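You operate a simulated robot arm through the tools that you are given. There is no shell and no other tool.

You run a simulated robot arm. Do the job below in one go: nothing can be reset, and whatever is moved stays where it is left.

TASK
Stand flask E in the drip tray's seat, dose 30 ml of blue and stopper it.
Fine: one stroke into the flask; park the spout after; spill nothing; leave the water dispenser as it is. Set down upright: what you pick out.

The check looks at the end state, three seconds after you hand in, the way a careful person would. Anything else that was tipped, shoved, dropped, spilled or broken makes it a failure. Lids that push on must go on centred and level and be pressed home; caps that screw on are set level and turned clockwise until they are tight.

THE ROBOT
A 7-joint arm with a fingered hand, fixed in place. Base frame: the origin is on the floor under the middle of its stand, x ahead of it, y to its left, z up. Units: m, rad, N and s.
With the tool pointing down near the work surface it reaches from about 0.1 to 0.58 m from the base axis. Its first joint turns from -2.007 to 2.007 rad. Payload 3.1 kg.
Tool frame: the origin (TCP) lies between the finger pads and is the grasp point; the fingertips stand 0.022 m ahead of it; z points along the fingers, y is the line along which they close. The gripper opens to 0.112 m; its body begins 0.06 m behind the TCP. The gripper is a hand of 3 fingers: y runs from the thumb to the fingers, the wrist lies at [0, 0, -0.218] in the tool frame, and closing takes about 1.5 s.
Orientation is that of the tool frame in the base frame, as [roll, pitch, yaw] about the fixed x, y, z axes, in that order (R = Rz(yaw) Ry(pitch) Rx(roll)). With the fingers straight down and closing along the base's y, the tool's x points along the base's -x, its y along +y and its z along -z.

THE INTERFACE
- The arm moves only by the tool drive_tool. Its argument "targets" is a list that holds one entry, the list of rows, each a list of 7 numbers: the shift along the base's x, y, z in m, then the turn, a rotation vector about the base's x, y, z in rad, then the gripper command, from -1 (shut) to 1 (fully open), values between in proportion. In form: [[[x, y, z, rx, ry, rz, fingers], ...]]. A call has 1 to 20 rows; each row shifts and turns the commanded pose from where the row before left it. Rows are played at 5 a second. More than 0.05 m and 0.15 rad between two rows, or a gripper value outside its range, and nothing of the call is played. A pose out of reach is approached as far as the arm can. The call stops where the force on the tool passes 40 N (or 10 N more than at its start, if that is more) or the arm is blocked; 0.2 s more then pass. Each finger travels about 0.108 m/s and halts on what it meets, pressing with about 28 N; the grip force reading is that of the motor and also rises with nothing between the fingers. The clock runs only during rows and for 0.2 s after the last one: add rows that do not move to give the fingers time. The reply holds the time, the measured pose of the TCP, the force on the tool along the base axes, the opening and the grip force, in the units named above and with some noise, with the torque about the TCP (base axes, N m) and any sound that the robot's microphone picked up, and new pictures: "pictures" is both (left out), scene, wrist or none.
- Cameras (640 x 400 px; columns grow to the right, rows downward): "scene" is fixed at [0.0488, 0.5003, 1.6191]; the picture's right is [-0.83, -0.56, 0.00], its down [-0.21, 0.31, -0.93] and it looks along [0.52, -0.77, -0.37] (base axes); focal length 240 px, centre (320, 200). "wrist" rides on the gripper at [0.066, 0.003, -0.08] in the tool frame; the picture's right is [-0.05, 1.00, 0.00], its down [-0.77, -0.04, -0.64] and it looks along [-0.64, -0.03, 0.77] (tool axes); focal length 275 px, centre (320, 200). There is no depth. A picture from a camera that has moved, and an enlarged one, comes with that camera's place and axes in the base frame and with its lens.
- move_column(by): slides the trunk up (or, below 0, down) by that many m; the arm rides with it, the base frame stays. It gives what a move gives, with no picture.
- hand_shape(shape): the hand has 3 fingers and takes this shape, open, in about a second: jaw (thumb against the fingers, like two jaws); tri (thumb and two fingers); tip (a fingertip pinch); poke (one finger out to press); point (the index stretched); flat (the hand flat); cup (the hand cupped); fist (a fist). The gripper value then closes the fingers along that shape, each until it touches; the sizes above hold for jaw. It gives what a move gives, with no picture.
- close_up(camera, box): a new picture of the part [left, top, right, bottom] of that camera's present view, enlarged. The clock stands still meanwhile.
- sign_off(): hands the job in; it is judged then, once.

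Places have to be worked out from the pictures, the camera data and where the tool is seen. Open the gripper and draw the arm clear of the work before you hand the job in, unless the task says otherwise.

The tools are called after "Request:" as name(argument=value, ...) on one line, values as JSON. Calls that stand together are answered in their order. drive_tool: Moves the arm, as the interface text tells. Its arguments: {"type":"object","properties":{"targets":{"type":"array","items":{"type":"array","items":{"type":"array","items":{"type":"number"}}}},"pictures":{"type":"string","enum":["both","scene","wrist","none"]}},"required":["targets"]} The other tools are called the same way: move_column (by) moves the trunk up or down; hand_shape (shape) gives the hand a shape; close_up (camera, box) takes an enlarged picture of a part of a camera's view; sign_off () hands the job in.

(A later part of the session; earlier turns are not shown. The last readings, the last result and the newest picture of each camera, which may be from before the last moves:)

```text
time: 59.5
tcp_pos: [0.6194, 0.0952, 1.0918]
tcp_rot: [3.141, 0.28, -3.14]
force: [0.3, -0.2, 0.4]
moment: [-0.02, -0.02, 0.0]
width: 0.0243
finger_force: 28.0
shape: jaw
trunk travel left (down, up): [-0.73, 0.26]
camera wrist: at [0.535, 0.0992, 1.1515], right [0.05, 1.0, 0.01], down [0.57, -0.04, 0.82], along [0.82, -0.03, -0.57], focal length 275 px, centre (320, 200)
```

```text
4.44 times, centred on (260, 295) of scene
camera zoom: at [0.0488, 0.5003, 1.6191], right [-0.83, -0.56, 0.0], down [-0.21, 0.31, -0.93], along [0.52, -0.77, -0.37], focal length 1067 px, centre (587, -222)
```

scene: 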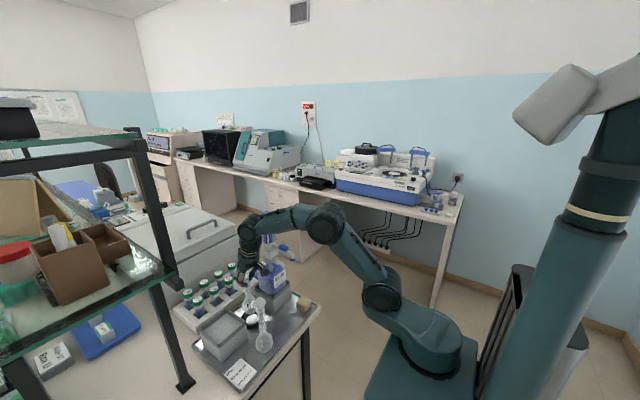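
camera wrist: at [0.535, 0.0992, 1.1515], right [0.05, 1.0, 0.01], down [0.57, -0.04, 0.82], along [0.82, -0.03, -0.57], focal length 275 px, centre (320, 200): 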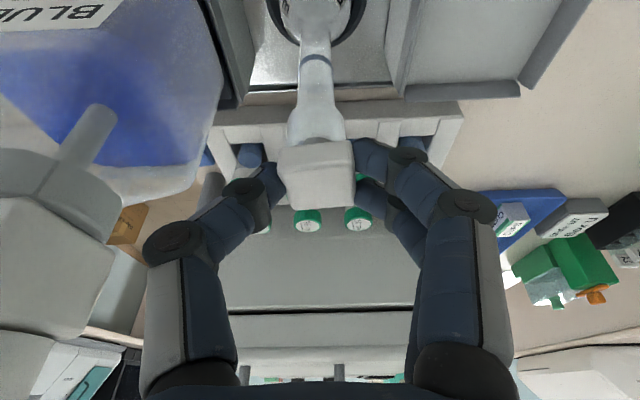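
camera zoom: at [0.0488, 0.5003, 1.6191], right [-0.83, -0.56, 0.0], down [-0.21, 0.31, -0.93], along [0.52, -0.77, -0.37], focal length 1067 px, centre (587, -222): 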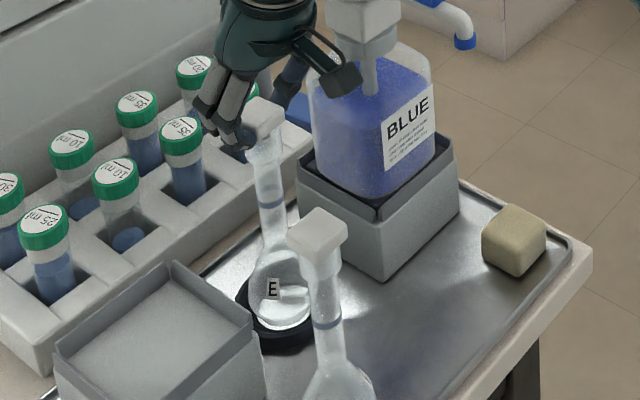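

The stopper is free: it has lifted ~4 mm while the flask stays in the ring. Lifting it clear, straight up.

Request:
drive_tool(targets=[[[0, 0, 0.003, 0, 0, 0, -1], [0, 0, 0.003, 0, 0, 0, -1], [0, 0, 0.004, 0, 0, 0, -1], [0, 0, 0.006, 0, 0, 0, -1], [0, 0, 0.01, 0, 0, 0, -1], [0, 0, 0.01, 0, 0, 0, -1], [0, 0, 0, 0, 0, 0, -1]]], pictures="wrist")

Request:
close_up(camera="wrist", box=[220, 20, 420, 220])

Request:
close_up(camera="scene", box=[225, 250, 295, 340])

```text
time: 61.1
tcp_pos: [0.6212, 0.0954, 1.1289]
tcp_rot: [-3.14, 0.277, -3.141]
force: [-0.3, 0.1, -0.2]
moment: [-0.02, 0.0, 0.0]
width: 0.0244
finger_force: 27.9
shape: jaw
trunk travel left (down, up): [-0.73, 0.26]
camera wrist: at [0.5354, 0.0989, 1.1879], right [0.05, 1.0, 0.01], down [0.57, -0.04, 0.82], along [0.82, -0.03, -0.57], focal length 275 px, centre (320, 200)
```

wrist: 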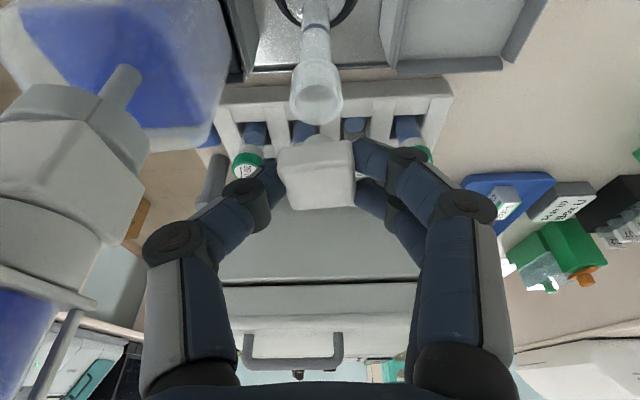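

```text
2.00 times, centred on (320, 120) of wrist
camera zoom: at [0.5354, 0.0989, 1.1879], right [0.05, 1.0, 0.01], down [0.57, -0.04, 0.82], along [0.82, -0.03, -0.57], focal length 551 px, centre (320, 360)
```

zoom: 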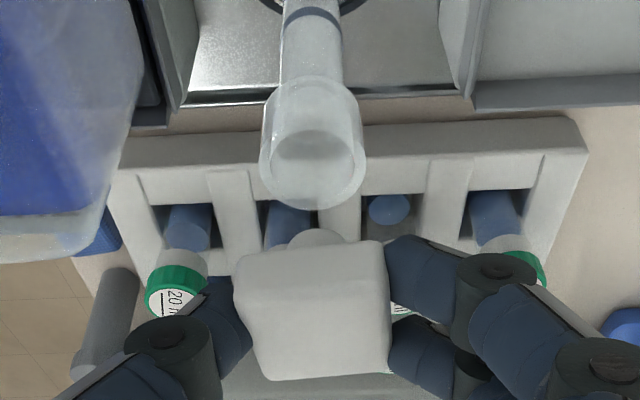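

```text
4.44 times, centred on (260, 295) of scene
camera zoom: at [0.0488, 0.5003, 1.6191], right [-0.83, -0.56, 0.0], down [-0.21, 0.31, -0.93], along [0.52, -0.77, -0.37], focal length 1067 px, centre (587, -222)
```

zoom: 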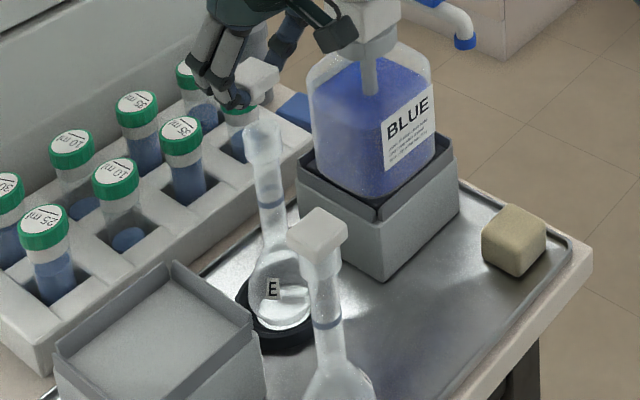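

The stopper is out and held level; flask E stands open in the seat. I'll carry it to a free tray spot at about (0.546, 0.062), lowering first to just above the tray and checking clearances.

Request:
drive_tool(targets=[[[-0.02, -0.008, 0, 0, 0, 0, -1], [-0.02, -0.009, 0, 0, 0, 0, -1], [-0.02, -0.009, 0, 0, 0, 0, -1], [-0.0179, -0.008, 0, 0, 0, 0, -1], [0, 0, -0.02, 0, 0, 0, -1], [0, 0, -0.03, 0, 0, 0, -1], [0, 0, -0.03, 0, 0, 0, -1], [0, 0, -0.03, 0, 0, 0, -1], [0, 0, -0.03, 0, 0, 0, -1], [0, 0, -0.02, 0, 0, 0, -1], [0, 0, 0, 0, 0, 0, -1]]], pictures="both")

Request:
close_up(camera="scene", box=[225, 240, 325, 350])

Request:
close_up(camera="wrist", box=[200, 60, 440, 240])

```text
time: 63.5
tcp_pos: [0.54, 0.06, 0.9664]
tcp_rot: [3.141, 0.28, 3.142]
force: [0.4, -0.1, 0.2]
moment: [0.04, 0.01, 0.01]
width: 0.0243
finger_force: 27.6
shape: jaw
trunk travel left (down, up): [-0.73, 0.26]
camera wrist: at [0.4548, 0.0647, 1.0266], right [0.04, 1.0, 0.01], down [0.57, -0.04, 0.82], along [0.82, -0.03, -0.57], focal length 275 px, centre (320, 200)
```

scene: 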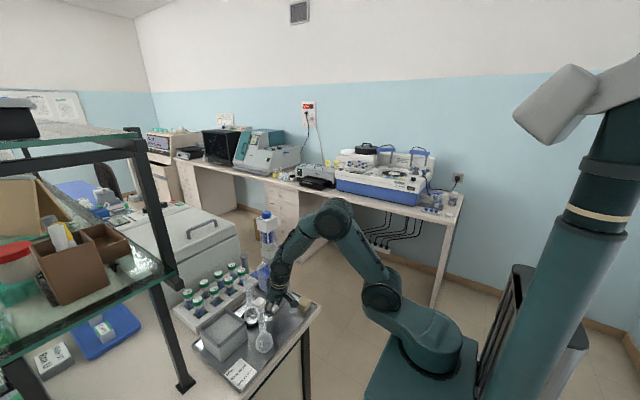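
wrist: 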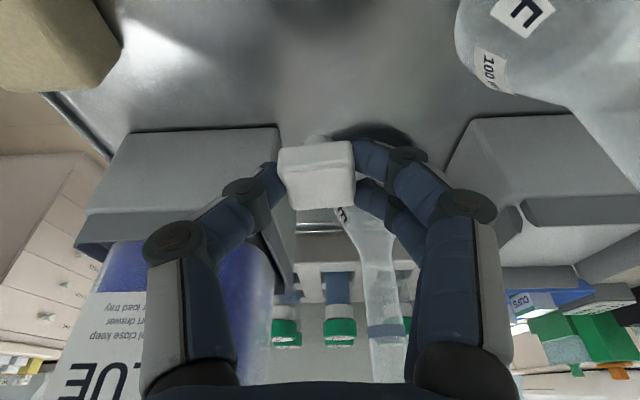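

```text
3.64 times, centred on (275, 295) of scene
camera zoom: at [0.0488, 0.5003, 1.6191], right [-0.83, -0.56, 0.0], down [-0.21, 0.31, -0.93], along [0.52, -0.77, -0.37], focal length 873 px, centre (484, -146)
```

zoom: 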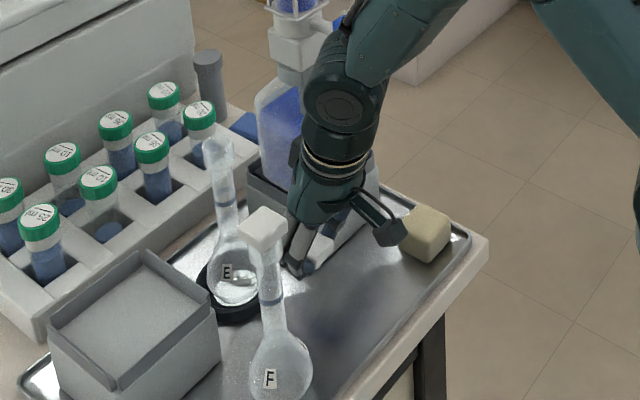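

```text
2.22 times, centred on (320, 150) of wrist
camera zoom: at [0.4548, 0.0647, 1.0266], right [0.04, 1.0, 0.01], down [0.57, -0.04, 0.82], along [0.82, -0.03, -0.57], focal length 612 px, centre (320, 311)
```

zoom: 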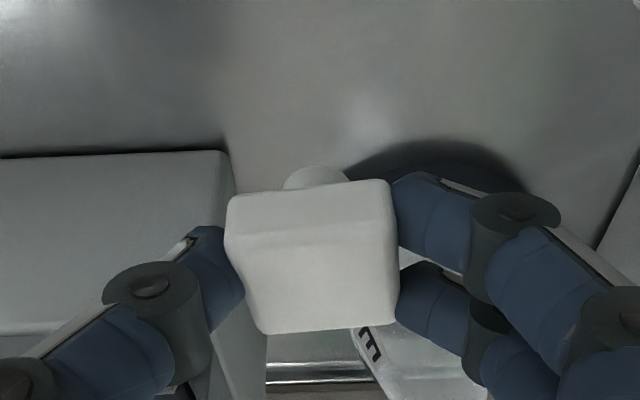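

Clearances look good. Lowering another 50 mm toward the tray, then feeling for contact.

Request:
drive_tool(targets=[[[0, 0, -0.015, 0, 0, 0, -1], [0, 0, -0.015, 0, 0, 0, -1], [0, 0, -0.012, 0, 0, 0, -1], [0, 0, -0.008, 0, 0, 0, -1], [0, 0, 0, 0, 0, 0, -1]]], pictures="wrist")

Request:
close_up(camera="scene", box=[245, 260, 315, 340])

Request:
drive_tool(targets=[[[0, 0, -0.003, 0, 0, 0, -1], [0, 0, -0.003, 0, 0, 0, -1], [0, 0, -0.002, 0, 0, 0, -1], [0, 0, 0, 0, 0, 0, -1]]], pictures="none")

```text
time: 64.7
tcp_pos: [0.5426, 0.0612, 0.9179]
tcp_rot: [-3.141, 0.28, 3.141]
force: [-0.8, -0.7, 2.0]
moment: [0.0, -0.03, -0.01]
width: 0.0243
finger_force: 28.5
shape: jaw
trunk travel left (down, up): [-0.73, 0.26]
camera wrist: at [0.4567, 0.0646, 0.9778], right [0.05, 1.0, 0.01], down [0.57, -0.04, 0.82], along [0.82, -0.03, -0.57], focal length 275 px, centre (320, 200)
```

wrist: 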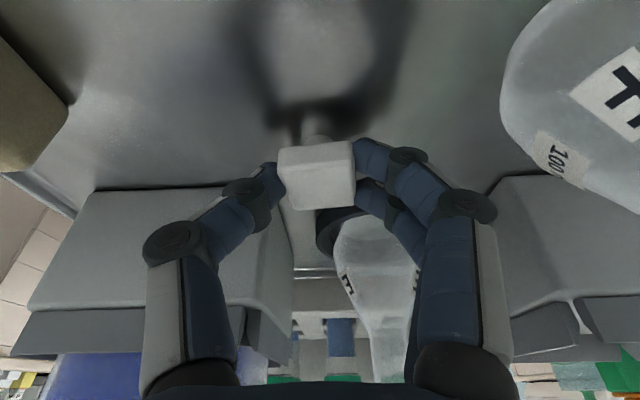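

```text
5.00 times, centred on (280, 300) of scene
camera zoom: at [0.0488, 0.5003, 1.6191], right [-0.83, -0.56, 0.0], down [-0.21, 0.31, -0.93], along [0.52, -0.77, -0.37], focal length 1201 px, centre (520, -300)
```

zoom: 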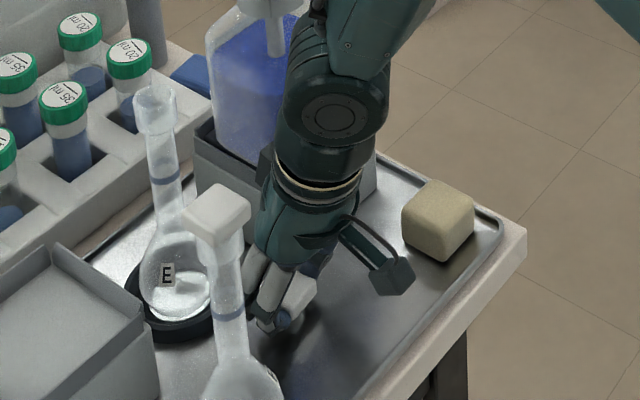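

```text
time: 65.5
tcp_pos: [0.5433, 0.0614, 0.9144]
tcp_rot: [3.136, 0.295, 3.14]
force: [-5.4, -3.0, 27.7]
moment: [-0.01, -0.03, -0.03]
width: 0.0272
finger_force: 27.8
shape: jaw
trunk travel left (down, up): [-0.73, 0.26]
stopped in row 4: the force on the tool passed its limit at 42 N (the readings are from after the stop); the commanded pose is now the measured one
```

The plug touched sooner than expected (it is longer than I judged) and I pressed on it; the motion stopped itself. Checking the picture and relieving the pressure.

Request:
drive_tool(targets=[[[0, 0, 0.001, 0, 0, 0, -1], [0, 0, 0.001, 0, 0, 0, -1], [0, 0, 0, 0, 0, 0, -1]]], pictures="wrist")

Request:
close_up(camera="wrist", box=[200, 60, 440, 240])

Request:
close_up(camera="scene", box=[265, 280, 325, 340])

```text
time: 66.3
tcp_pos: [0.5434, 0.0614, 0.9149]
tcp_rot: [3.139, 0.292, -3.141]
force: [-0.3, 0.5, 24.8]
moment: [0.0, -0.06, 0.0]
width: 0.0272
finger_force: 28.4
shape: jaw
trunk travel left (down, up): [-0.73, 0.26]
camera wrist: at [0.4564, 0.0646, 0.9742], right [0.04, 1.0, 0.02], down [0.56, -0.04, 0.83], along [0.83, -0.03, -0.56], focal length 275 px, centre (320, 200)
```

wrist: 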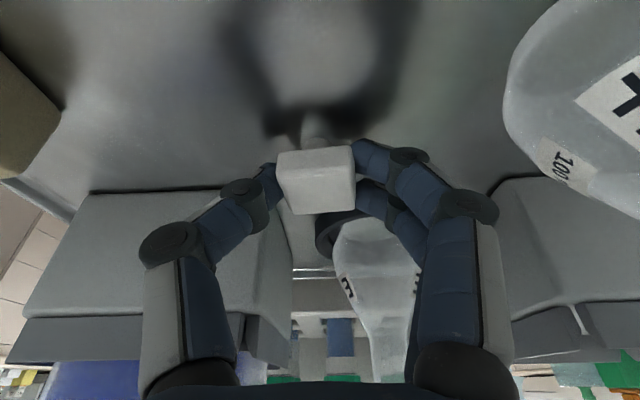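

```text
2.22 times, centred on (320, 150) of wrist
camera zoom: at [0.4564, 0.0646, 0.9742], right [0.04, 1.0, 0.02], down [0.56, -0.04, 0.83], along [0.83, -0.03, -0.56], focal length 612 px, centre (320, 311)
```

zoom: 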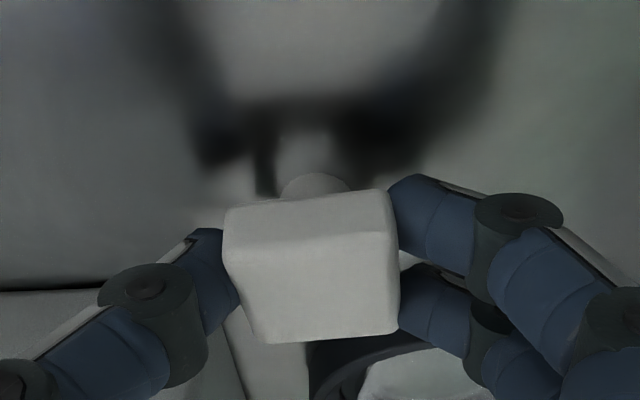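

```text
6.67 times, centred on (295, 310) of scene
camera zoom: at [0.0488, 0.5003, 1.6191], right [-0.83, -0.56, 0.0], down [-0.21, 0.31, -0.93], along [0.52, -0.77, -0.37], focal length 1601 px, centre (487, -533)
```

zoom: 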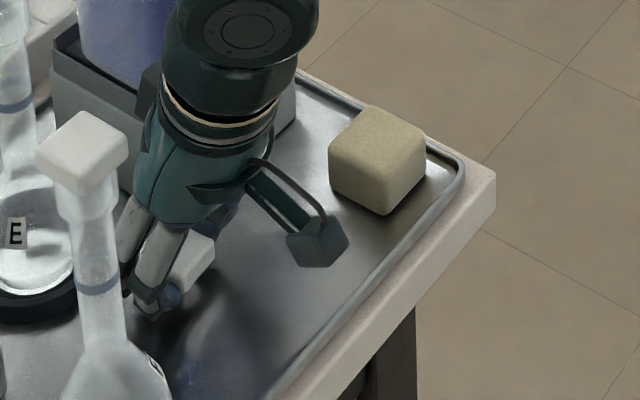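

Still 25 N of contact force; raising in 1 mm steps until it is light.

Request:
drive_tool(targets=[[[0, 0, 0.001, 0, 0, 0, -1], [0, 0, 0.001, 0, 0, 0, -1], [0, 0, 0, 0, 0, 0, -1]]], pictures="none")

Request:
drive_tool(targets=[[[0, 0, 0.001, 0, 0, 0, -1], [0, 0, 0, 0, 0, 0, -1]]], pictures="none")

```text
time: 67.1
tcp_pos: [0.5426, 0.0614, 0.9166]
tcp_rot: [3.136, 0.286, -3.14]
force: [-1.1, -0.3, 13.8]
moment: [0.06, -0.08, 0.01]
width: 0.0268
finger_force: 27.7
shape: jaw
trunk travel left (down, up): [-0.73, 0.26]
```

```text
time: 67.7
tcp_pos: [0.5417, 0.061, 0.9164]
tcp_rot: [3.138, 0.286, 3.138]
force: [-2.1, -0.7, 6.6]
moment: [-0.01, 0.02, 0.01]
width: 0.0265
finger_force: 27.3
shape: jaw
trunk travel left (down, up): [-0.73, 0.26]
```

Nearly relieved. One more mm up with a small pitch restoration, then open gently to leave the stopper standing.

Request:
drive_tool(targets=[[[0, 0, 0.001, 0, 0.012, 0, -1], [0, 0, 0, 0, 0, 0, -1]]], pictures="none")

```text
time: 68.3
tcp_pos: [0.5435, 0.0618, 0.9179]
tcp_rot: [3.137, 0.276, 3.141]
force: [0.4, 0.0, -0.8]
moment: [0.04, -0.02, 0.0]
width: 0.0263
finger_force: 28.0
shape: jaw
trunk travel left (down, up): [-0.73, 0.26]
```

Contact is now just relieved. Opening slowly.

Request:
drive_tool(targets=[[[0, 0, 0, 0, 0, 0, -0.5], [0, 0, 0, 0, 0, 0, -0.42], [0, 0, 0, 0, 0, 0, -0.3], [0, 0, 0, 0, 0, 0, -0.15], [0, 0, 0, 0, 0, 0, 0.0], [0, 0, 0, 0, 0, 0, 0.0]]], pictures="wrist")

Request:
close_up(camera="wrist", box=[200, 60, 440, 240])

Request:
close_up(camera="scene", box=[245, 270, 315, 350])

```text
time: 69.7
tcp_pos: [0.5445, 0.062, 0.9182]
tcp_rot: [3.137, 0.276, -3.141]
force: [0.3, -0.5, 0.1]
moment: [0.01, 0.01, 0.0]
width: 0.0554
finger_force: 0.0
shape: jaw
trunk travel left (down, up): [-0.73, 0.26]
camera wrist: at [0.4595, 0.0649, 0.9776], right [0.04, 1.0, 0.02], down [0.57, -0.04, 0.82], along [0.82, -0.03, -0.57], focal length 275 px, centre (320, 200)
```

wrist: 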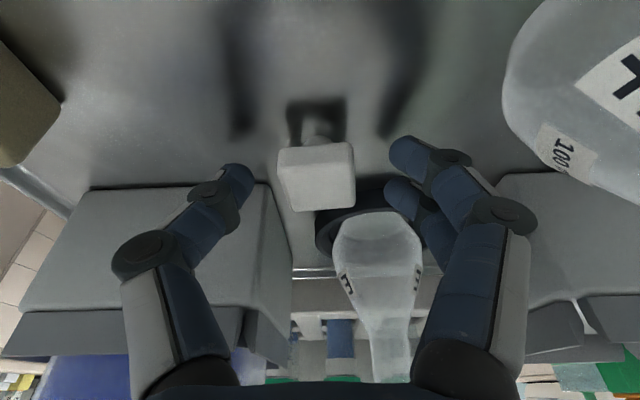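

```text
2.22 times, centred on (320, 150) of wrist
camera zoom: at [0.4595, 0.0649, 0.9776], right [0.04, 1.0, 0.02], down [0.57, -0.04, 0.82], along [0.82, -0.03, -0.57], focal length 612 px, centre (320, 311)
```

zoom: 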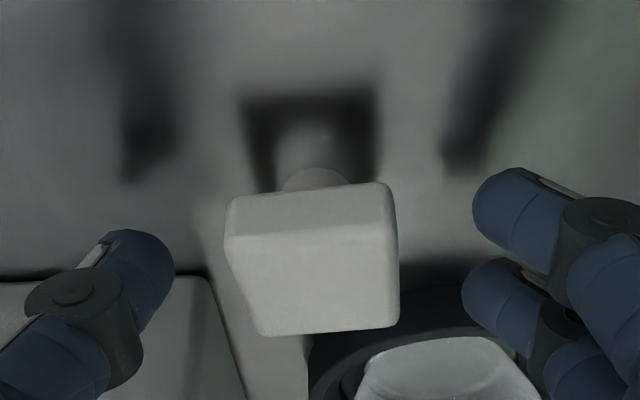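

```text
5.00 times, centred on (280, 310) of scene
camera zoom: at [0.0488, 0.5003, 1.6191], right [-0.83, -0.56, 0.0], down [-0.21, 0.31, -0.93], along [0.52, -0.77, -0.37], focal length 1201 px, centre (520, -350)
```

zoom: 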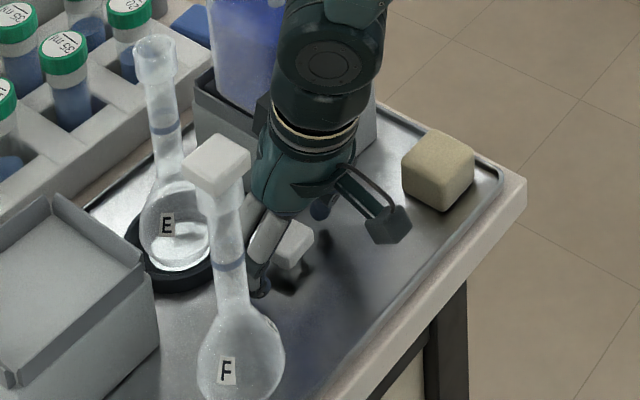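

The stopper stands upright on its plug on the tray. Withdrawing the open hand straight up, then back toward the robot.

Request:
drive_tool(targets=[[[0, 0, 0.01, 0, 0, 0, 0.0], [0, 0, 0.02, 0, 0, 0, 0.0], [0, 0, 0.03, 0, 0, 0, 0.0], [0, 0, 0.04, 0, 0, 0, 0.0], [0, 0, 0.04, 0, 0, 0, 0.0], [-0.03, 0.0, 0.03, 0, 0, 0, 0.0], [-0.04, 0.0, 0.04, 0, 0, 0, 0.0], [-0.04, -0.01, 0.03, 0, 0, 0, 0.0], [0, 0, 0, 0, 0, 0, 0.0]]], pictures="both")

Request:
close_up(camera="scene", box=[225, 220, 315, 340])

Request:
close_up(camera="wrist", box=[210, 20, 410, 170])

```text
refused: row 7 steps farther than a row can; nothing moved
```

```text
3.33 times, centred on (270, 280) of scene
camera zoom: at [0.0488, 0.5003, 1.6191], right [-0.83, -0.56, 0.0], down [-0.21, 0.31, -0.93], along [0.52, -0.77, -0.37], focal length 801 px, centre (487, -67)
```

zoom: 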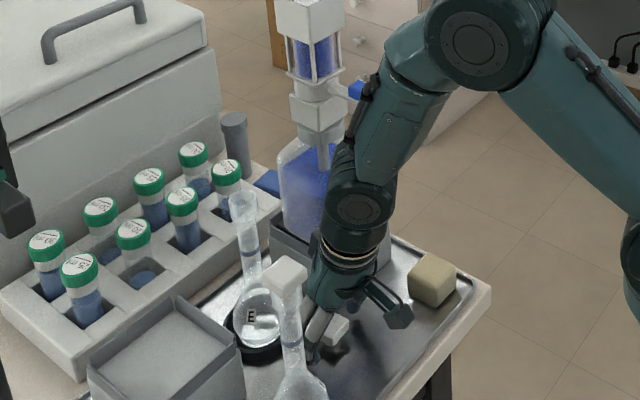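

```text
2.67 times, centred on (310, 95) of wrist
camera zoom: at [0.4595, 0.0649, 0.9776], right [0.04, 1.0, 0.02], down [0.57, -0.04, 0.82], along [0.82, -0.03, -0.57], focal length 734 px, centre (347, 480)
```

zoom: 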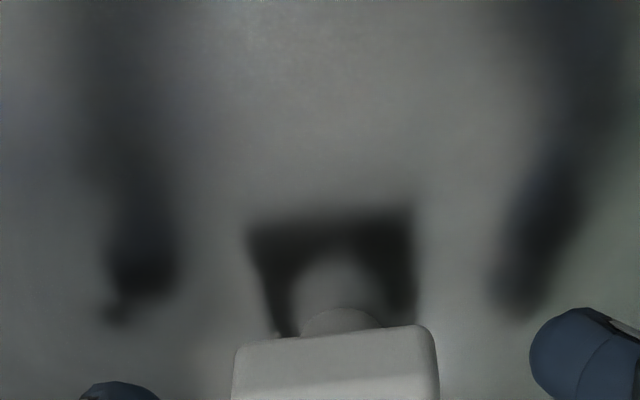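

One row was too long and nothing moved; repeating with shorter steps.

Request:
drive_tool(targets=[[[0, 0, 0.01, 0, 0, 0, 0.0], [0, 0, 0.02, 0, 0, 0, 0.0], [0, 0, 0.03, 0, 0, 0, 0.0], [0, 0, 0.035, 0, 0, 0, 0.0], [0, 0, 0.035, 0, 0, 0, 0.0], [-0.01, 0.005, 0.035, 0, 0, 0, 0.0], [-0.02, 0.005, 0.035, 0, 0, 0, 0.0], [-0.03, 0, 0.03, 0, 0, 0, 0.0], [-0.03, 0, 0.02, 0, 0, 0, 0.0], [-0.03, -0.01, 0.0, 0, 0, 0, 0.0], [0, 0, 0, 0, 0, 0, 0.0]]], pictures="both")

Request:
close_up(camera="scene", box=[225, 220, 315, 340])

Request:
close_up(camera="wrist", box=[210, 20, 410, 170])

```text
time: 72.1
tcp_pos: [0.4245, 0.0625, 1.1684]
tcp_rot: [3.14, 0.275, -3.14]
force: [-0.2, -0.2, -0.4]
moment: [-0.01, -0.04, 0.0]
width: 0.0555
finger_force: 0.2
shape: jaw
trunk travel left (down, up): [-0.73, 0.26]
camera wrist: at [0.34, 0.0657, 1.2292], right [0.04, 1.0, 0.01], down [0.57, -0.04, 0.82], along [0.82, -0.03, -0.57], focal length 275 px, centre (320, 200)
```

scene: 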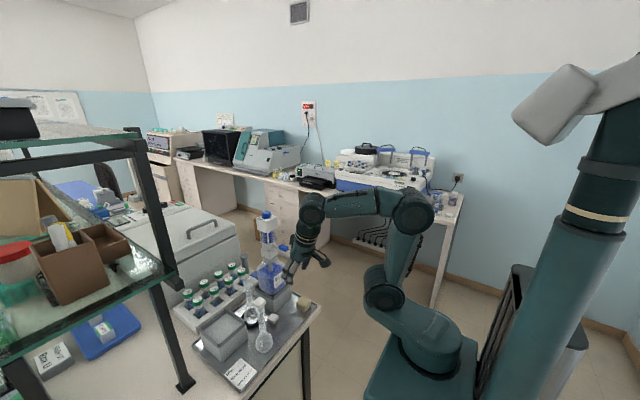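
wrist: 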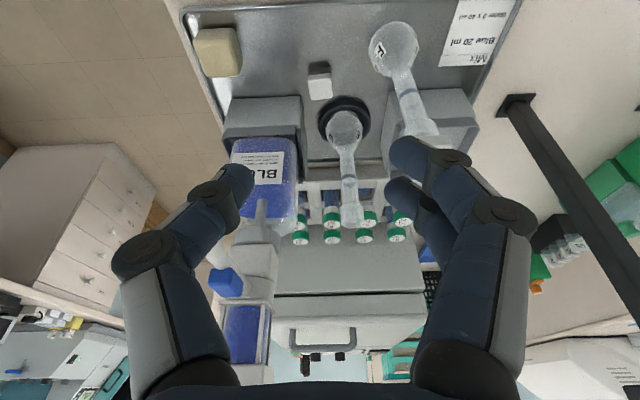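

```text
3.33 times, centred on (270, 280) of scene
camera zoom: at [0.0488, 0.5003, 1.6191], right [-0.83, -0.56, 0.0], down [-0.21, 0.31, -0.93], along [0.52, -0.77, -0.37], focal length 801 px, centre (487, -67)
```

zoom: 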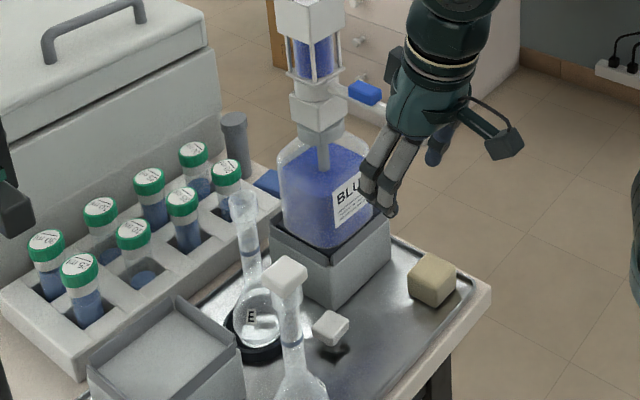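

```text
2.67 times, centred on (310, 95) of wrist
camera zoom: at [0.34, 0.0657, 1.2292], right [0.04, 1.0, 0.01], down [0.57, -0.04, 0.82], along [0.82, -0.03, -0.57], focal length 734 px, centre (347, 480)
```

zoom: 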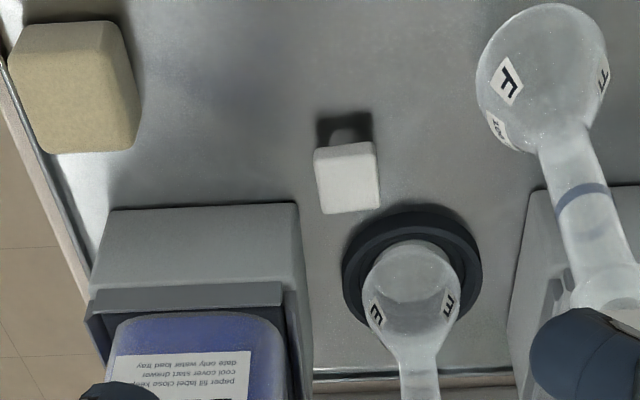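

Stopper and flask are fine. Next, raise the trunk 0.2 m for working at the spout and head, and form the "poke" shape to see whether a single finger makes a clean pusher.

Request:
move_column(by=0.2)

Request:
hand_shape(shape="poke")

Request:
drive_tool(targets=[[[0, 0, 0, 0, 0, 0, 1], [0, 0, 0, 0, 0, 0, 1]]], pictures="both")

Request:
close_up(camera="scene", box=[270, 120, 350, 220])

```text
time: 74.3
tcp_pos: [0.426, 0.0617, 1.3702]
tcp_rot: [3.14, 0.276, -3.141]
force: [-0.4, -0.4, -0.3]
moment: [-0.02, -0.02, 0.03]
width: 0.0553
finger_force: 0.1
shape: jaw
trunk travel left (down, up): [-0.93, 0.06]
```

```text
time: 75.2
tcp_pos: [0.4245, 0.0616, 1.3697]
tcp_rot: [3.138, 0.275, -3.14]
force: [-0.2, 1.0, -0.1]
moment: [-0.04, -0.04, 0.03]
width: 0.0
finger_force: 0.1
shape: poke
trunk travel left (down, up): [-0.93, 0.06]
```

```text
time: 75.8
tcp_pos: [0.4254, 0.0611, 1.3707]
tcp_rot: [3.138, 0.275, -3.141]
force: [0.3, 0.4, 0.5]
moment: [-0.03, 0.03, 0.01]
width: 0.0001
finger_force: 0.0
shape: poke
trunk travel left (down, up): [-0.93, 0.06]
camera wrist: at [0.3396, 0.065, 1.4295], right [0.04, 1.0, 0.02], down [0.57, -0.04, 0.82], along [0.82, -0.03, -0.57], focal length 275 px, centre (320, 200)
```

scene: 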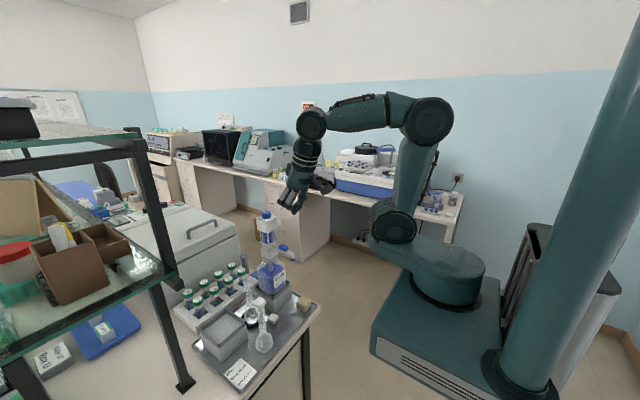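
wrist: 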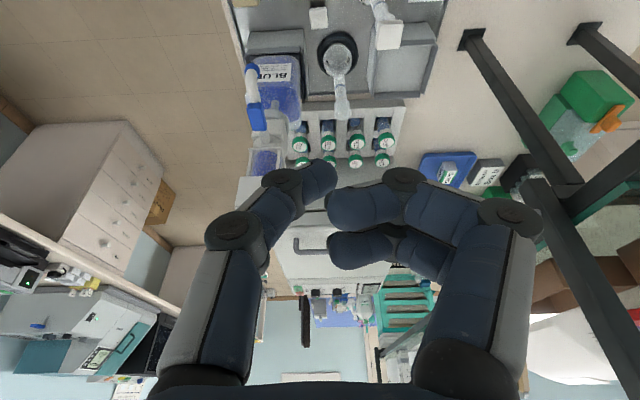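

```text
4.00 times, centred on (310, 170) of scene
camera zoom: at [0.0488, 0.5003, 1.6191], right [-0.83, -0.56, 0.0], down [-0.21, 0.31, -0.93], along [0.52, -0.77, -0.37], focal length 961 px, centre (360, 320)
```

zoom: 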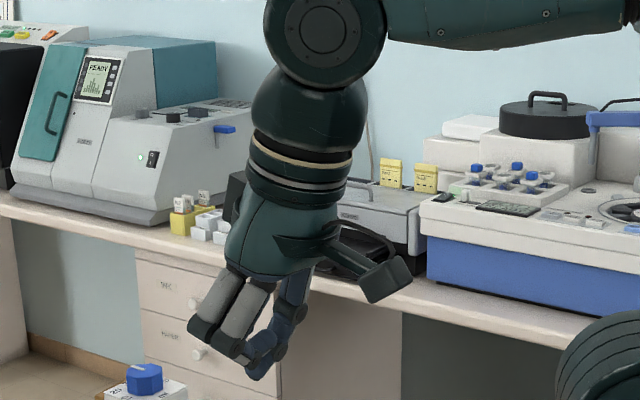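

"Poke" leaves no long finger; trying "point" (index stretched).

Request:
hand_shape(shape="point")

Request:
drive_tool(targets=[[[0, 0, 0, 0, 0, 0, 1], [0, 0, 0, 0, 0, 0, 1]]], pictures="wrist")

Request:
close_up(camera="scene", box=[270, 120, 350, 220])

```text
time: 76.7
tcp_pos: [0.4236, 0.0618, 1.3695]
tcp_rot: [3.138, 0.276, 3.14]
force: [0.0, 0.5, 0.0]
moment: [0.02, -0.02, 0.01]
width: 0.0001
finger_force: 0.1
shape: point
trunk travel left (down, up): [-0.93, 0.06]
```

```text
time: 77.3
tcp_pos: [0.4253, 0.0606, 1.3691]
tcp_rot: [3.138, 0.276, 3.141]
force: [0.3, -0.4, 0.1]
moment: [0.0, -0.01, -0.02]
width: 0.0
finger_force: 0.0
shape: point
trunk travel left (down, up): [-0.93, 0.06]
camera wrist: at [0.3396, 0.065, 1.4295], right [0.04, 1.0, 0.02], down [0.57, -0.04, 0.82], along [0.82, -0.03, -0.57], focal length 275 px, centre (320, 200)
```

wrist: 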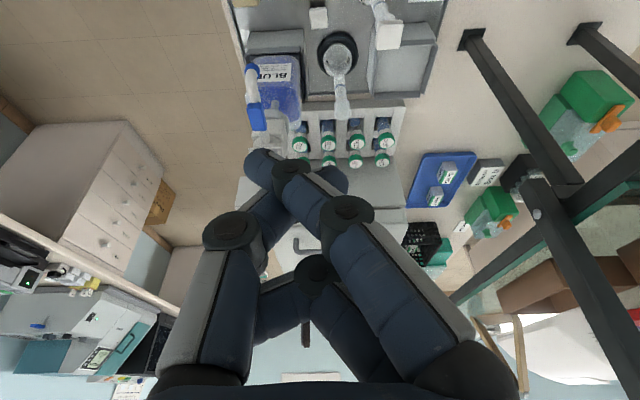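

```text
4.00 times, centred on (310, 170) of scene
camera zoom: at [0.0488, 0.5003, 1.6191], right [-0.83, -0.56, 0.0], down [-0.21, 0.31, -0.93], along [0.52, -0.77, -0.37], focal length 961 px, centre (360, 320)
```

zoom: 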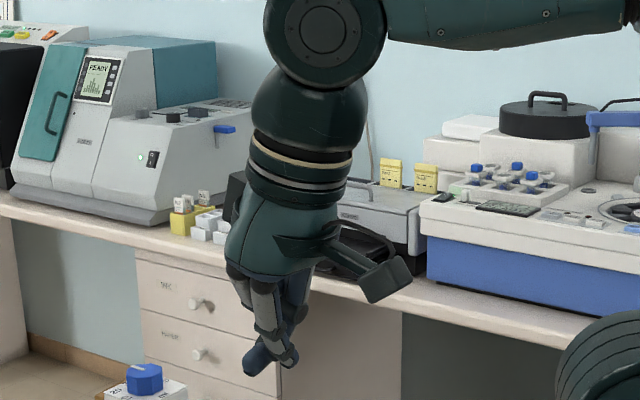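

"Point" crosses its finger sideways; trying "flat" as a paddle.

Request:
hand_shape(shape="flat")

Request:
drive_tool(targets=[[[0, 0, 0, 0, 0, 0, 1], [0, 0, 0, 0, 0, 0, 1]]], pictures="wrist")

Request:
close_up(camera="scene", box=[270, 120, 350, 220])

```text
time: 78.2
tcp_pos: [0.4245, 0.0609, 1.3697]
tcp_rot: [3.139, 0.277, -3.141]
force: [0.1, -0.1, 0.3]
moment: [0.01, 0.0, 0.02]
width: 0.0
finger_force: 0.1
shape: flat
trunk travel left (down, up): [-0.93, 0.06]
```

```text
time: 78.8
tcp_pos: [0.424, 0.0626, 1.3696]
tcp_rot: [3.139, 0.276, 3.14]
force: [0.6, -0.1, -0.5]
moment: [-0.02, -0.03, -0.01]
width: 0.0
finger_force: 0.1
shape: flat
trunk travel left (down, up): [-0.93, 0.06]
camera wrist: at [0.3396, 0.065, 1.4295], right [0.04, 1.0, 0.02], down [0.57, -0.04, 0.82], along [0.82, -0.03, -0.57], focal length 275 px, centre (320, 200)
```

wrist: 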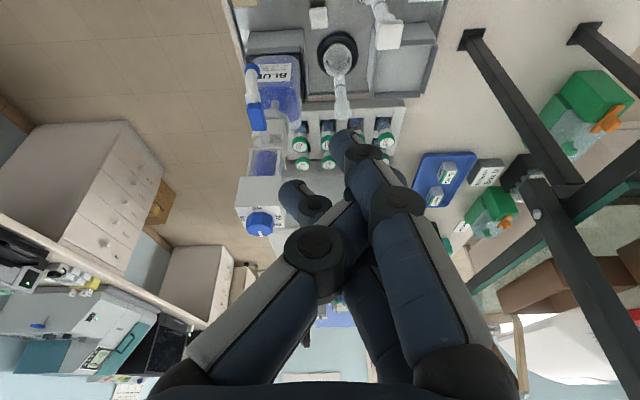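

```text
4.00 times, centred on (310, 170) of scene
camera zoom: at [0.0488, 0.5003, 1.6191], right [-0.83, -0.56, 0.0], down [-0.21, 0.31, -0.93], along [0.52, -0.77, -0.37], focal length 961 px, centre (360, 320)
```

zoom: 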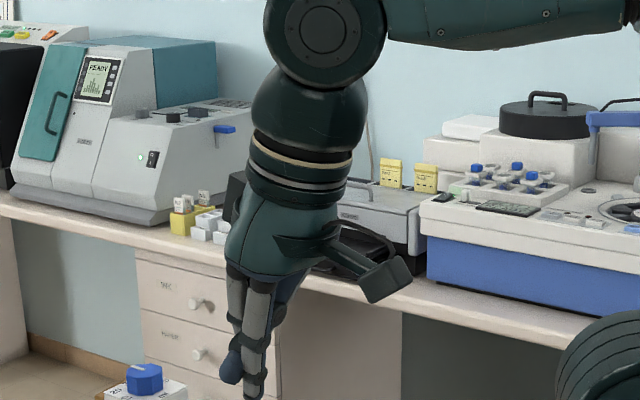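

"Flat" gives straight, narrow fingers – a usable pusher. I'll bring it over and down on the -y side of the spout, about 2 cm clear of it, near x≈0.537.

Request:
drive_tool(targets=[[[0.015, -0.03, -0.02, 0, 0, 0, 1], [0.015, -0.03, -0.02, 0, 0, 0, 1], [0.015, -0.03, -0.02, 0, 0, 0, 1], [0.02, -0.03, -0.02, 0, 0, 0, 1], [0.025, -0.0114, -0.02, 0, 0, 0, 1], [0.0237, 0, -0.02, 0, 0, 0, 1], [0, 0, -0.03, 0, 0, 0, 1], [0, 0, -0.03, 0, 0, 0, 1], [0, 0, -0.0234, 0, 0, 0, 1], [0, 0, 0, 0, 0, 0, 1]]], pictures="both")

Request:
close_up(camera="scene", box=[240, 190, 330, 300])

```text
time: 81.0
tcp_pos: [0.5387, -0.0686, 1.1683]
tcp_rot: [3.138, 0.275, -3.14]
force: [0.6, 0.4, 0.6]
moment: [0.01, 0.01, 0.02]
width: 0.0001
finger_force: 0.0
shape: flat
trunk travel left (down, up): [-0.93, 0.06]
camera wrist: at [0.4542, -0.066, 1.2274], right [0.04, 1.0, 0.02], down [0.57, -0.04, 0.82], along [0.82, -0.03, -0.57], focal length 275 px, centre (320, 200)
```

scene: 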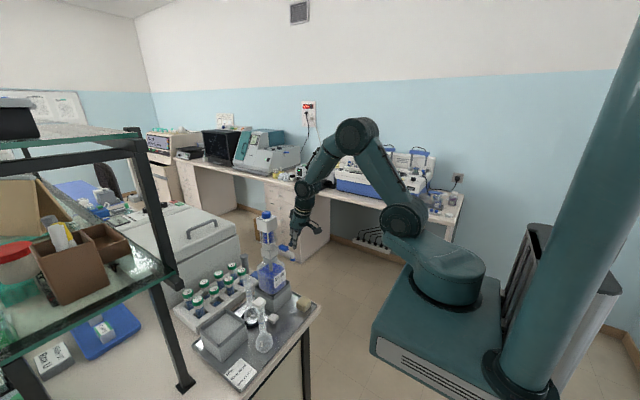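
wrist: 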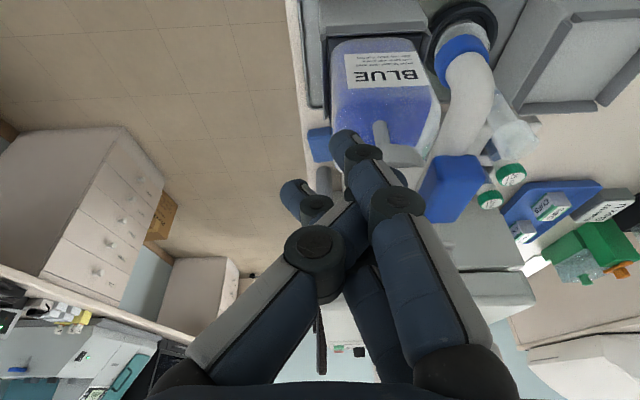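

```text
3.64 times, centred on (285, 245) of scene
camera zoom: at [0.0488, 0.5003, 1.6191], right [-0.83, -0.56, 0.0], down [-0.21, 0.31, -0.93], along [0.52, -0.77, -0.37], focal length 873 px, centre (447, 36)
```

zoom: 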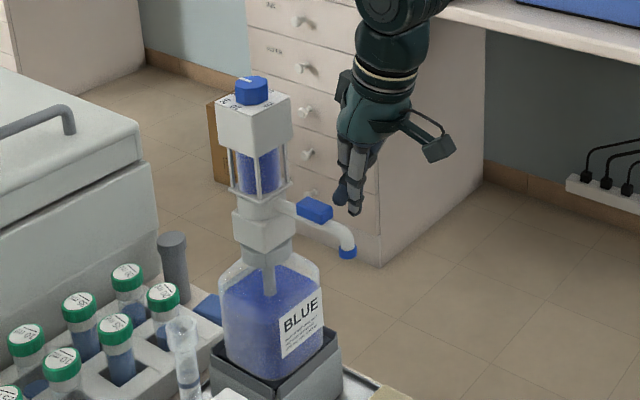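

The finger is about 6–10 mm short of the spout on its -y side. I'll shift toward the tip (x≈0.527) and push in +y gently for the first ~15° of swing, then look.

Request:
drive_tool(targets=[[[-0.01, 0.003, 0, 0, 0, 0, 1], [0, 0.007, 0, 0, 0, 0, 1], [0, 0.008, 0, 0, 0, 0, 1], [0, 0.008, 0, 0, 0, 0, 1], [0, 0.008, 0, 0, 0, 0, 1], [0, 0, 0, 0, 0, 0, 1]]], pictures="wrist")

Request:
close_up(camera="scene", box=[240, 190, 330, 300])

```text
time: 82.4
tcp_pos: [0.5284, -0.0361, 1.1661]
tcp_rot: [3.138, 0.275, 3.141]
force: [-0.6, -0.5, -0.8]
moment: [-0.01, 0.01, -0.01]
width: 0.0002
finger_force: 0.1
shape: flat
trunk travel left (down, up): [-0.93, 0.06]
camera wrist: at [0.4439, -0.0322, 1.2258], right [0.04, 1.0, 0.02], down [0.57, -0.04, 0.82], along [0.82, -0.03, -0.57], focal length 275 px, centre (320, 200)
```

wrist: 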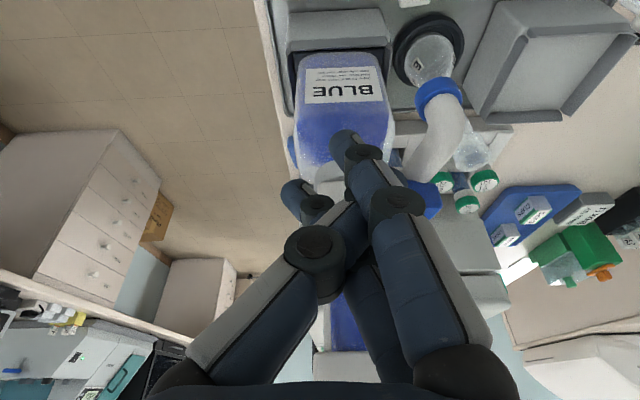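

```text
3.64 times, centred on (285, 245) of scene
camera zoom: at [0.0488, 0.5003, 1.6191], right [-0.83, -0.56, 0.0], down [-0.21, 0.31, -0.93], along [0.52, -0.77, -0.37], focal length 873 px, centre (447, 36)
```

zoom: 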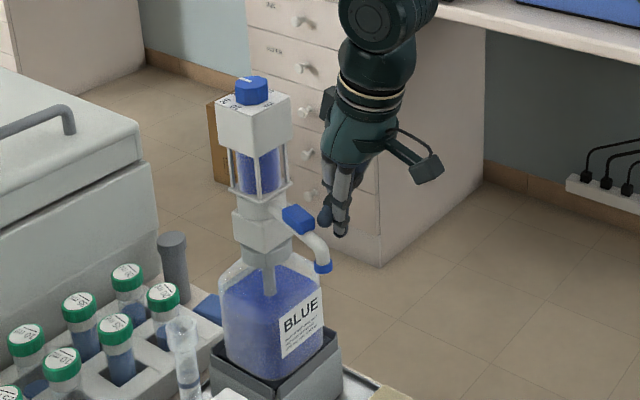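

The spout swings freely with almost no force; its tip now points about 15° round. Continuing along the arc to about 45°.

Request:
drive_tool(targets=[[[0.0015, 0.0088, 0, 0, 0, 0, 1], [0.0015, 0.0088, 0, 0, 0, 0, 1], [0.0016, 0.0087, 0, 0, 0, 0, 1], [0.0041, 0.0078, 0, 0, 0, 0, 1], [0.0041, 0.0078, 0, 0, 0, 0, 1], [0.0041, 0.0079, 0, 0, 0, 0, 1], [0, 0, 0, 0, 0, 0, 1]]], pictures="wrist")

Request:
close_up(camera="scene", box=[230, 200, 320, 310])

```text
time: 84.0
tcp_pos: [0.546, 0.0129, 1.1674]
tcp_rot: [3.138, 0.274, 3.141]
force: [0.3, 0.0, -0.7]
moment: [0.01, 0.01, 0.01]
width: 0.0001
finger_force: 0.1
shape: flat
trunk travel left (down, up): [-0.93, 0.06]
camera wrist: at [0.4607, 0.0178, 1.2269], right [0.04, 1.0, 0.02], down [0.57, -0.04, 0.82], along [0.82, -0.03, -0.57], focal length 275 px, centre (320, 200)
```

wrist: 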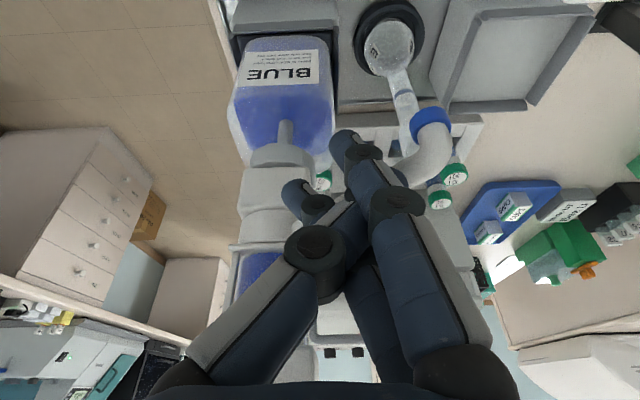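

```text
3.64 times, centred on (275, 255) of scene
camera zoom: at [0.0488, 0.5003, 1.6191], right [-0.83, -0.56, 0.0], down [-0.21, 0.31, -0.93], along [0.52, -0.77, -0.37], focal length 873 px, centre (484, 0)
```

zoom: 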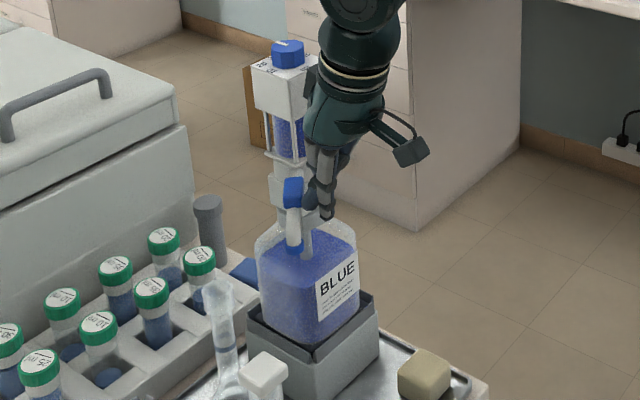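

The spout is at about 46° now. To keep the palm away from the dispenser head for the rest of the swing, I'll tilt the hand back ~15° more and carry on to about 65°.

Request:
drive_tool(targets=[[[-0.003, 0.002, -0.0015, 0, -0.13, 0, 1], [-0.003, 0.002, -0.0015, 0, -0.13, 0, 1], [0.006, 0.0066, 0, 0, 0, 0, 1], [0.006, 0.0066, 0, 0, 0, 0, 1], [0.006, 0.0066, 0, 0, 0, 0, 1], [0, 0, 0, 0, 0, 0, 1]]], pictures="wrist")

Request:
close_up(camera="scene", box=[230, 200, 320, 310])

```text
time: 85.4
tcp_pos: [0.5773, 0.0383, 1.1679]
tcp_rot: [-3.137, 0.466, 3.139]
force: [1.2, -0.8, 0.1]
moment: [-0.02, -0.03, -0.01]
width: 0.0001
finger_force: 0.1
shape: flat
out of reach, approached as far as the arm can: row 2
trunk travel left (down, up): [-0.93, 0.06]
camera wrist: at [0.4838, 0.0423, 1.2092], right [0.05, 1.0, 0.02], down [0.4, -0.03, 0.91], along [0.91, -0.04, -0.4], focal length 275 px, centre (320, 200)
```

wrist: 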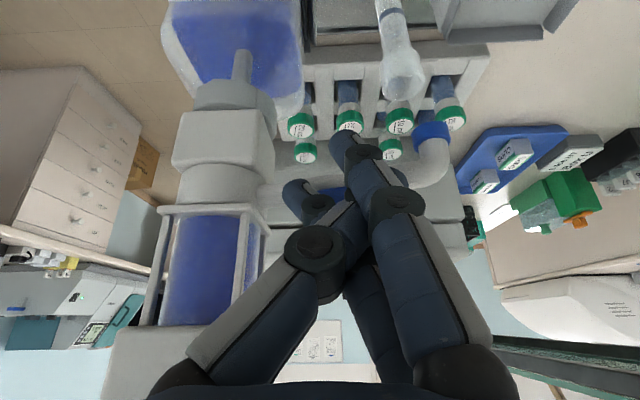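

```text
3.64 times, centred on (275, 255) of scene
camera zoom: at [0.0488, 0.5003, 1.6191], right [-0.83, -0.56, 0.0], down [-0.21, 0.31, -0.93], along [0.52, -0.77, -0.37], focal length 873 px, centre (484, 0)
```

zoom: 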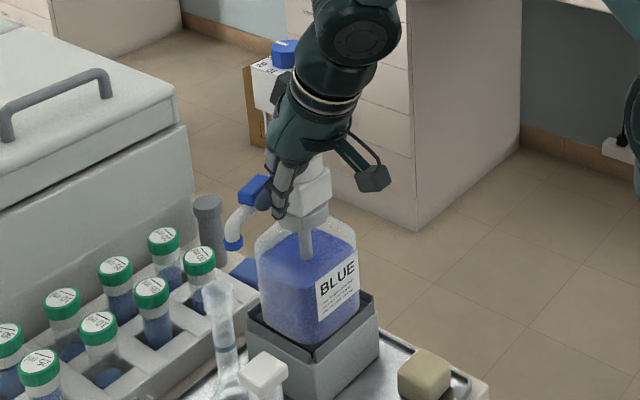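

The tilt row was clipped by reach, and the spout has moved on to about 75° (tip near (0.594, 0.092)). I'll slide the pusher toward the tip (+y) for clearance from the dispenser head, then push on in +x a little and look.

Request:
drive_tool(targets=[[[-0.003, 0.01, 0, 0, 0, 0, 1], [-0.003, 0.01, 0, 0, 0, 0, 1], [0, 0, 0, 0, 0, 0, 1]]], pictures="wrist")

Request:
close_up(camera="scene", box=[230, 200, 320, 310])

```text
time: 86.2
tcp_pos: [0.573, 0.0582, 1.1667]
tcp_rot: [-3.138, 0.466, 3.137]
force: [0.2, 0.4, -0.1]
moment: [-0.02, 0.0, 0.0]
width: 0.0001
finger_force: 0.0
shape: flat
trunk travel left (down, up): [-0.93, 0.06]
camera wrist: at [0.4783, 0.0631, 1.2084], right [0.05, 1.0, 0.02], down [0.4, -0.03, 0.91], along [0.91, -0.04, -0.4], focal length 275 px, centre (320, 200)
```

wrist: 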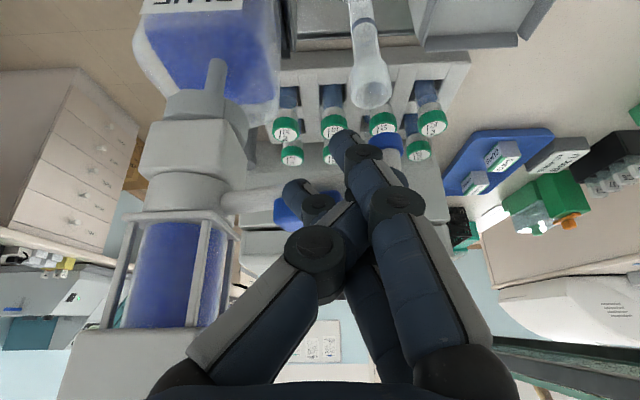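

```text
3.64 times, centred on (275, 255) of scene
camera zoom: at [0.0488, 0.5003, 1.6191], right [-0.83, -0.56, 0.0], down [-0.21, 0.31, -0.93], along [0.52, -0.77, -0.37], focal length 873 px, centre (484, 0)
```

zoom: 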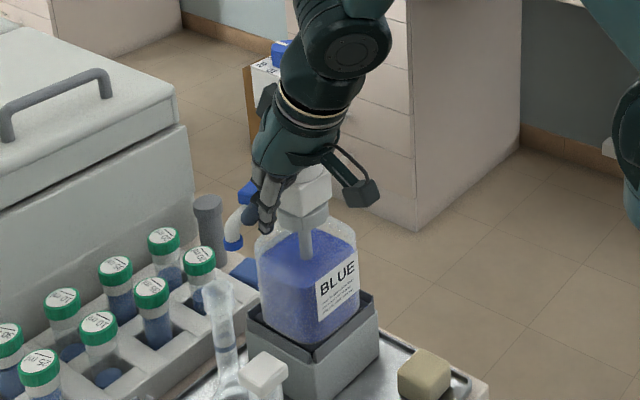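

Spout unchanged at ~75°; the pusher now sits near its outer end. Pushing +x in small steps.

Request:
drive_tool(targets=[[[0.005, 0.001, 0, 0, 0, 0, 1], [0.005, 0.001, 0, 0, 0, 0, 1], [0.005, 0.001, 0, 0, 0, 0, 1], [0, 0, 0, 0, 0, 0, 1]]], pictures="wrist")

Request:
close_up(camera="scene", box=[230, 200, 320, 310])

```text
time: 87.2
tcp_pos: [0.5879, 0.0605, 1.166]
tcp_rot: [-3.139, 0.465, 3.139]
force: [0.2, 0.3, 0.0]
moment: [0.01, -0.02, 0.01]
width: 0.0
finger_force: 0.1
shape: flat
trunk travel left (down, up): [-0.93, 0.06]
camera wrist: at [0.493, 0.0654, 1.2085], right [0.05, 1.0, 0.02], down [0.4, -0.03, 0.91], along [0.91, -0.04, -0.4], focal length 275 px, centre (320, 200)
```

wrist: 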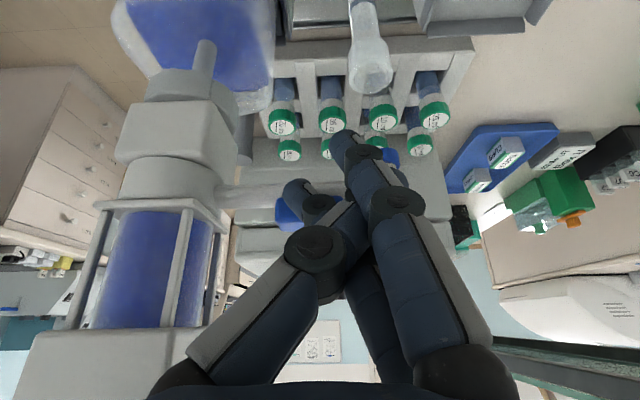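

```text
3.64 times, centred on (275, 255) of scene
camera zoom: at [0.0488, 0.5003, 1.6191], right [-0.83, -0.56, 0.0], down [-0.21, 0.31, -0.93], along [0.52, -0.77, -0.37], focal length 873 px, centre (484, 0)
```

zoom: 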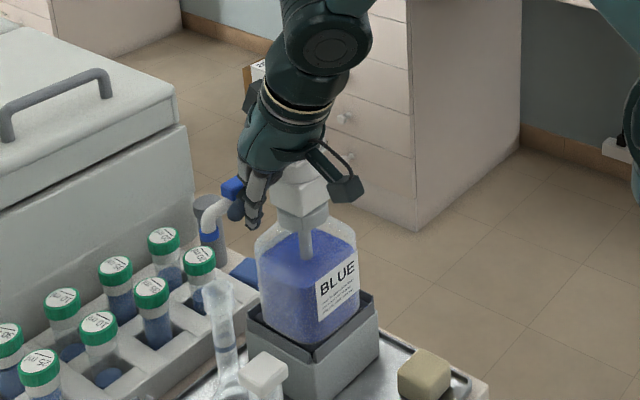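

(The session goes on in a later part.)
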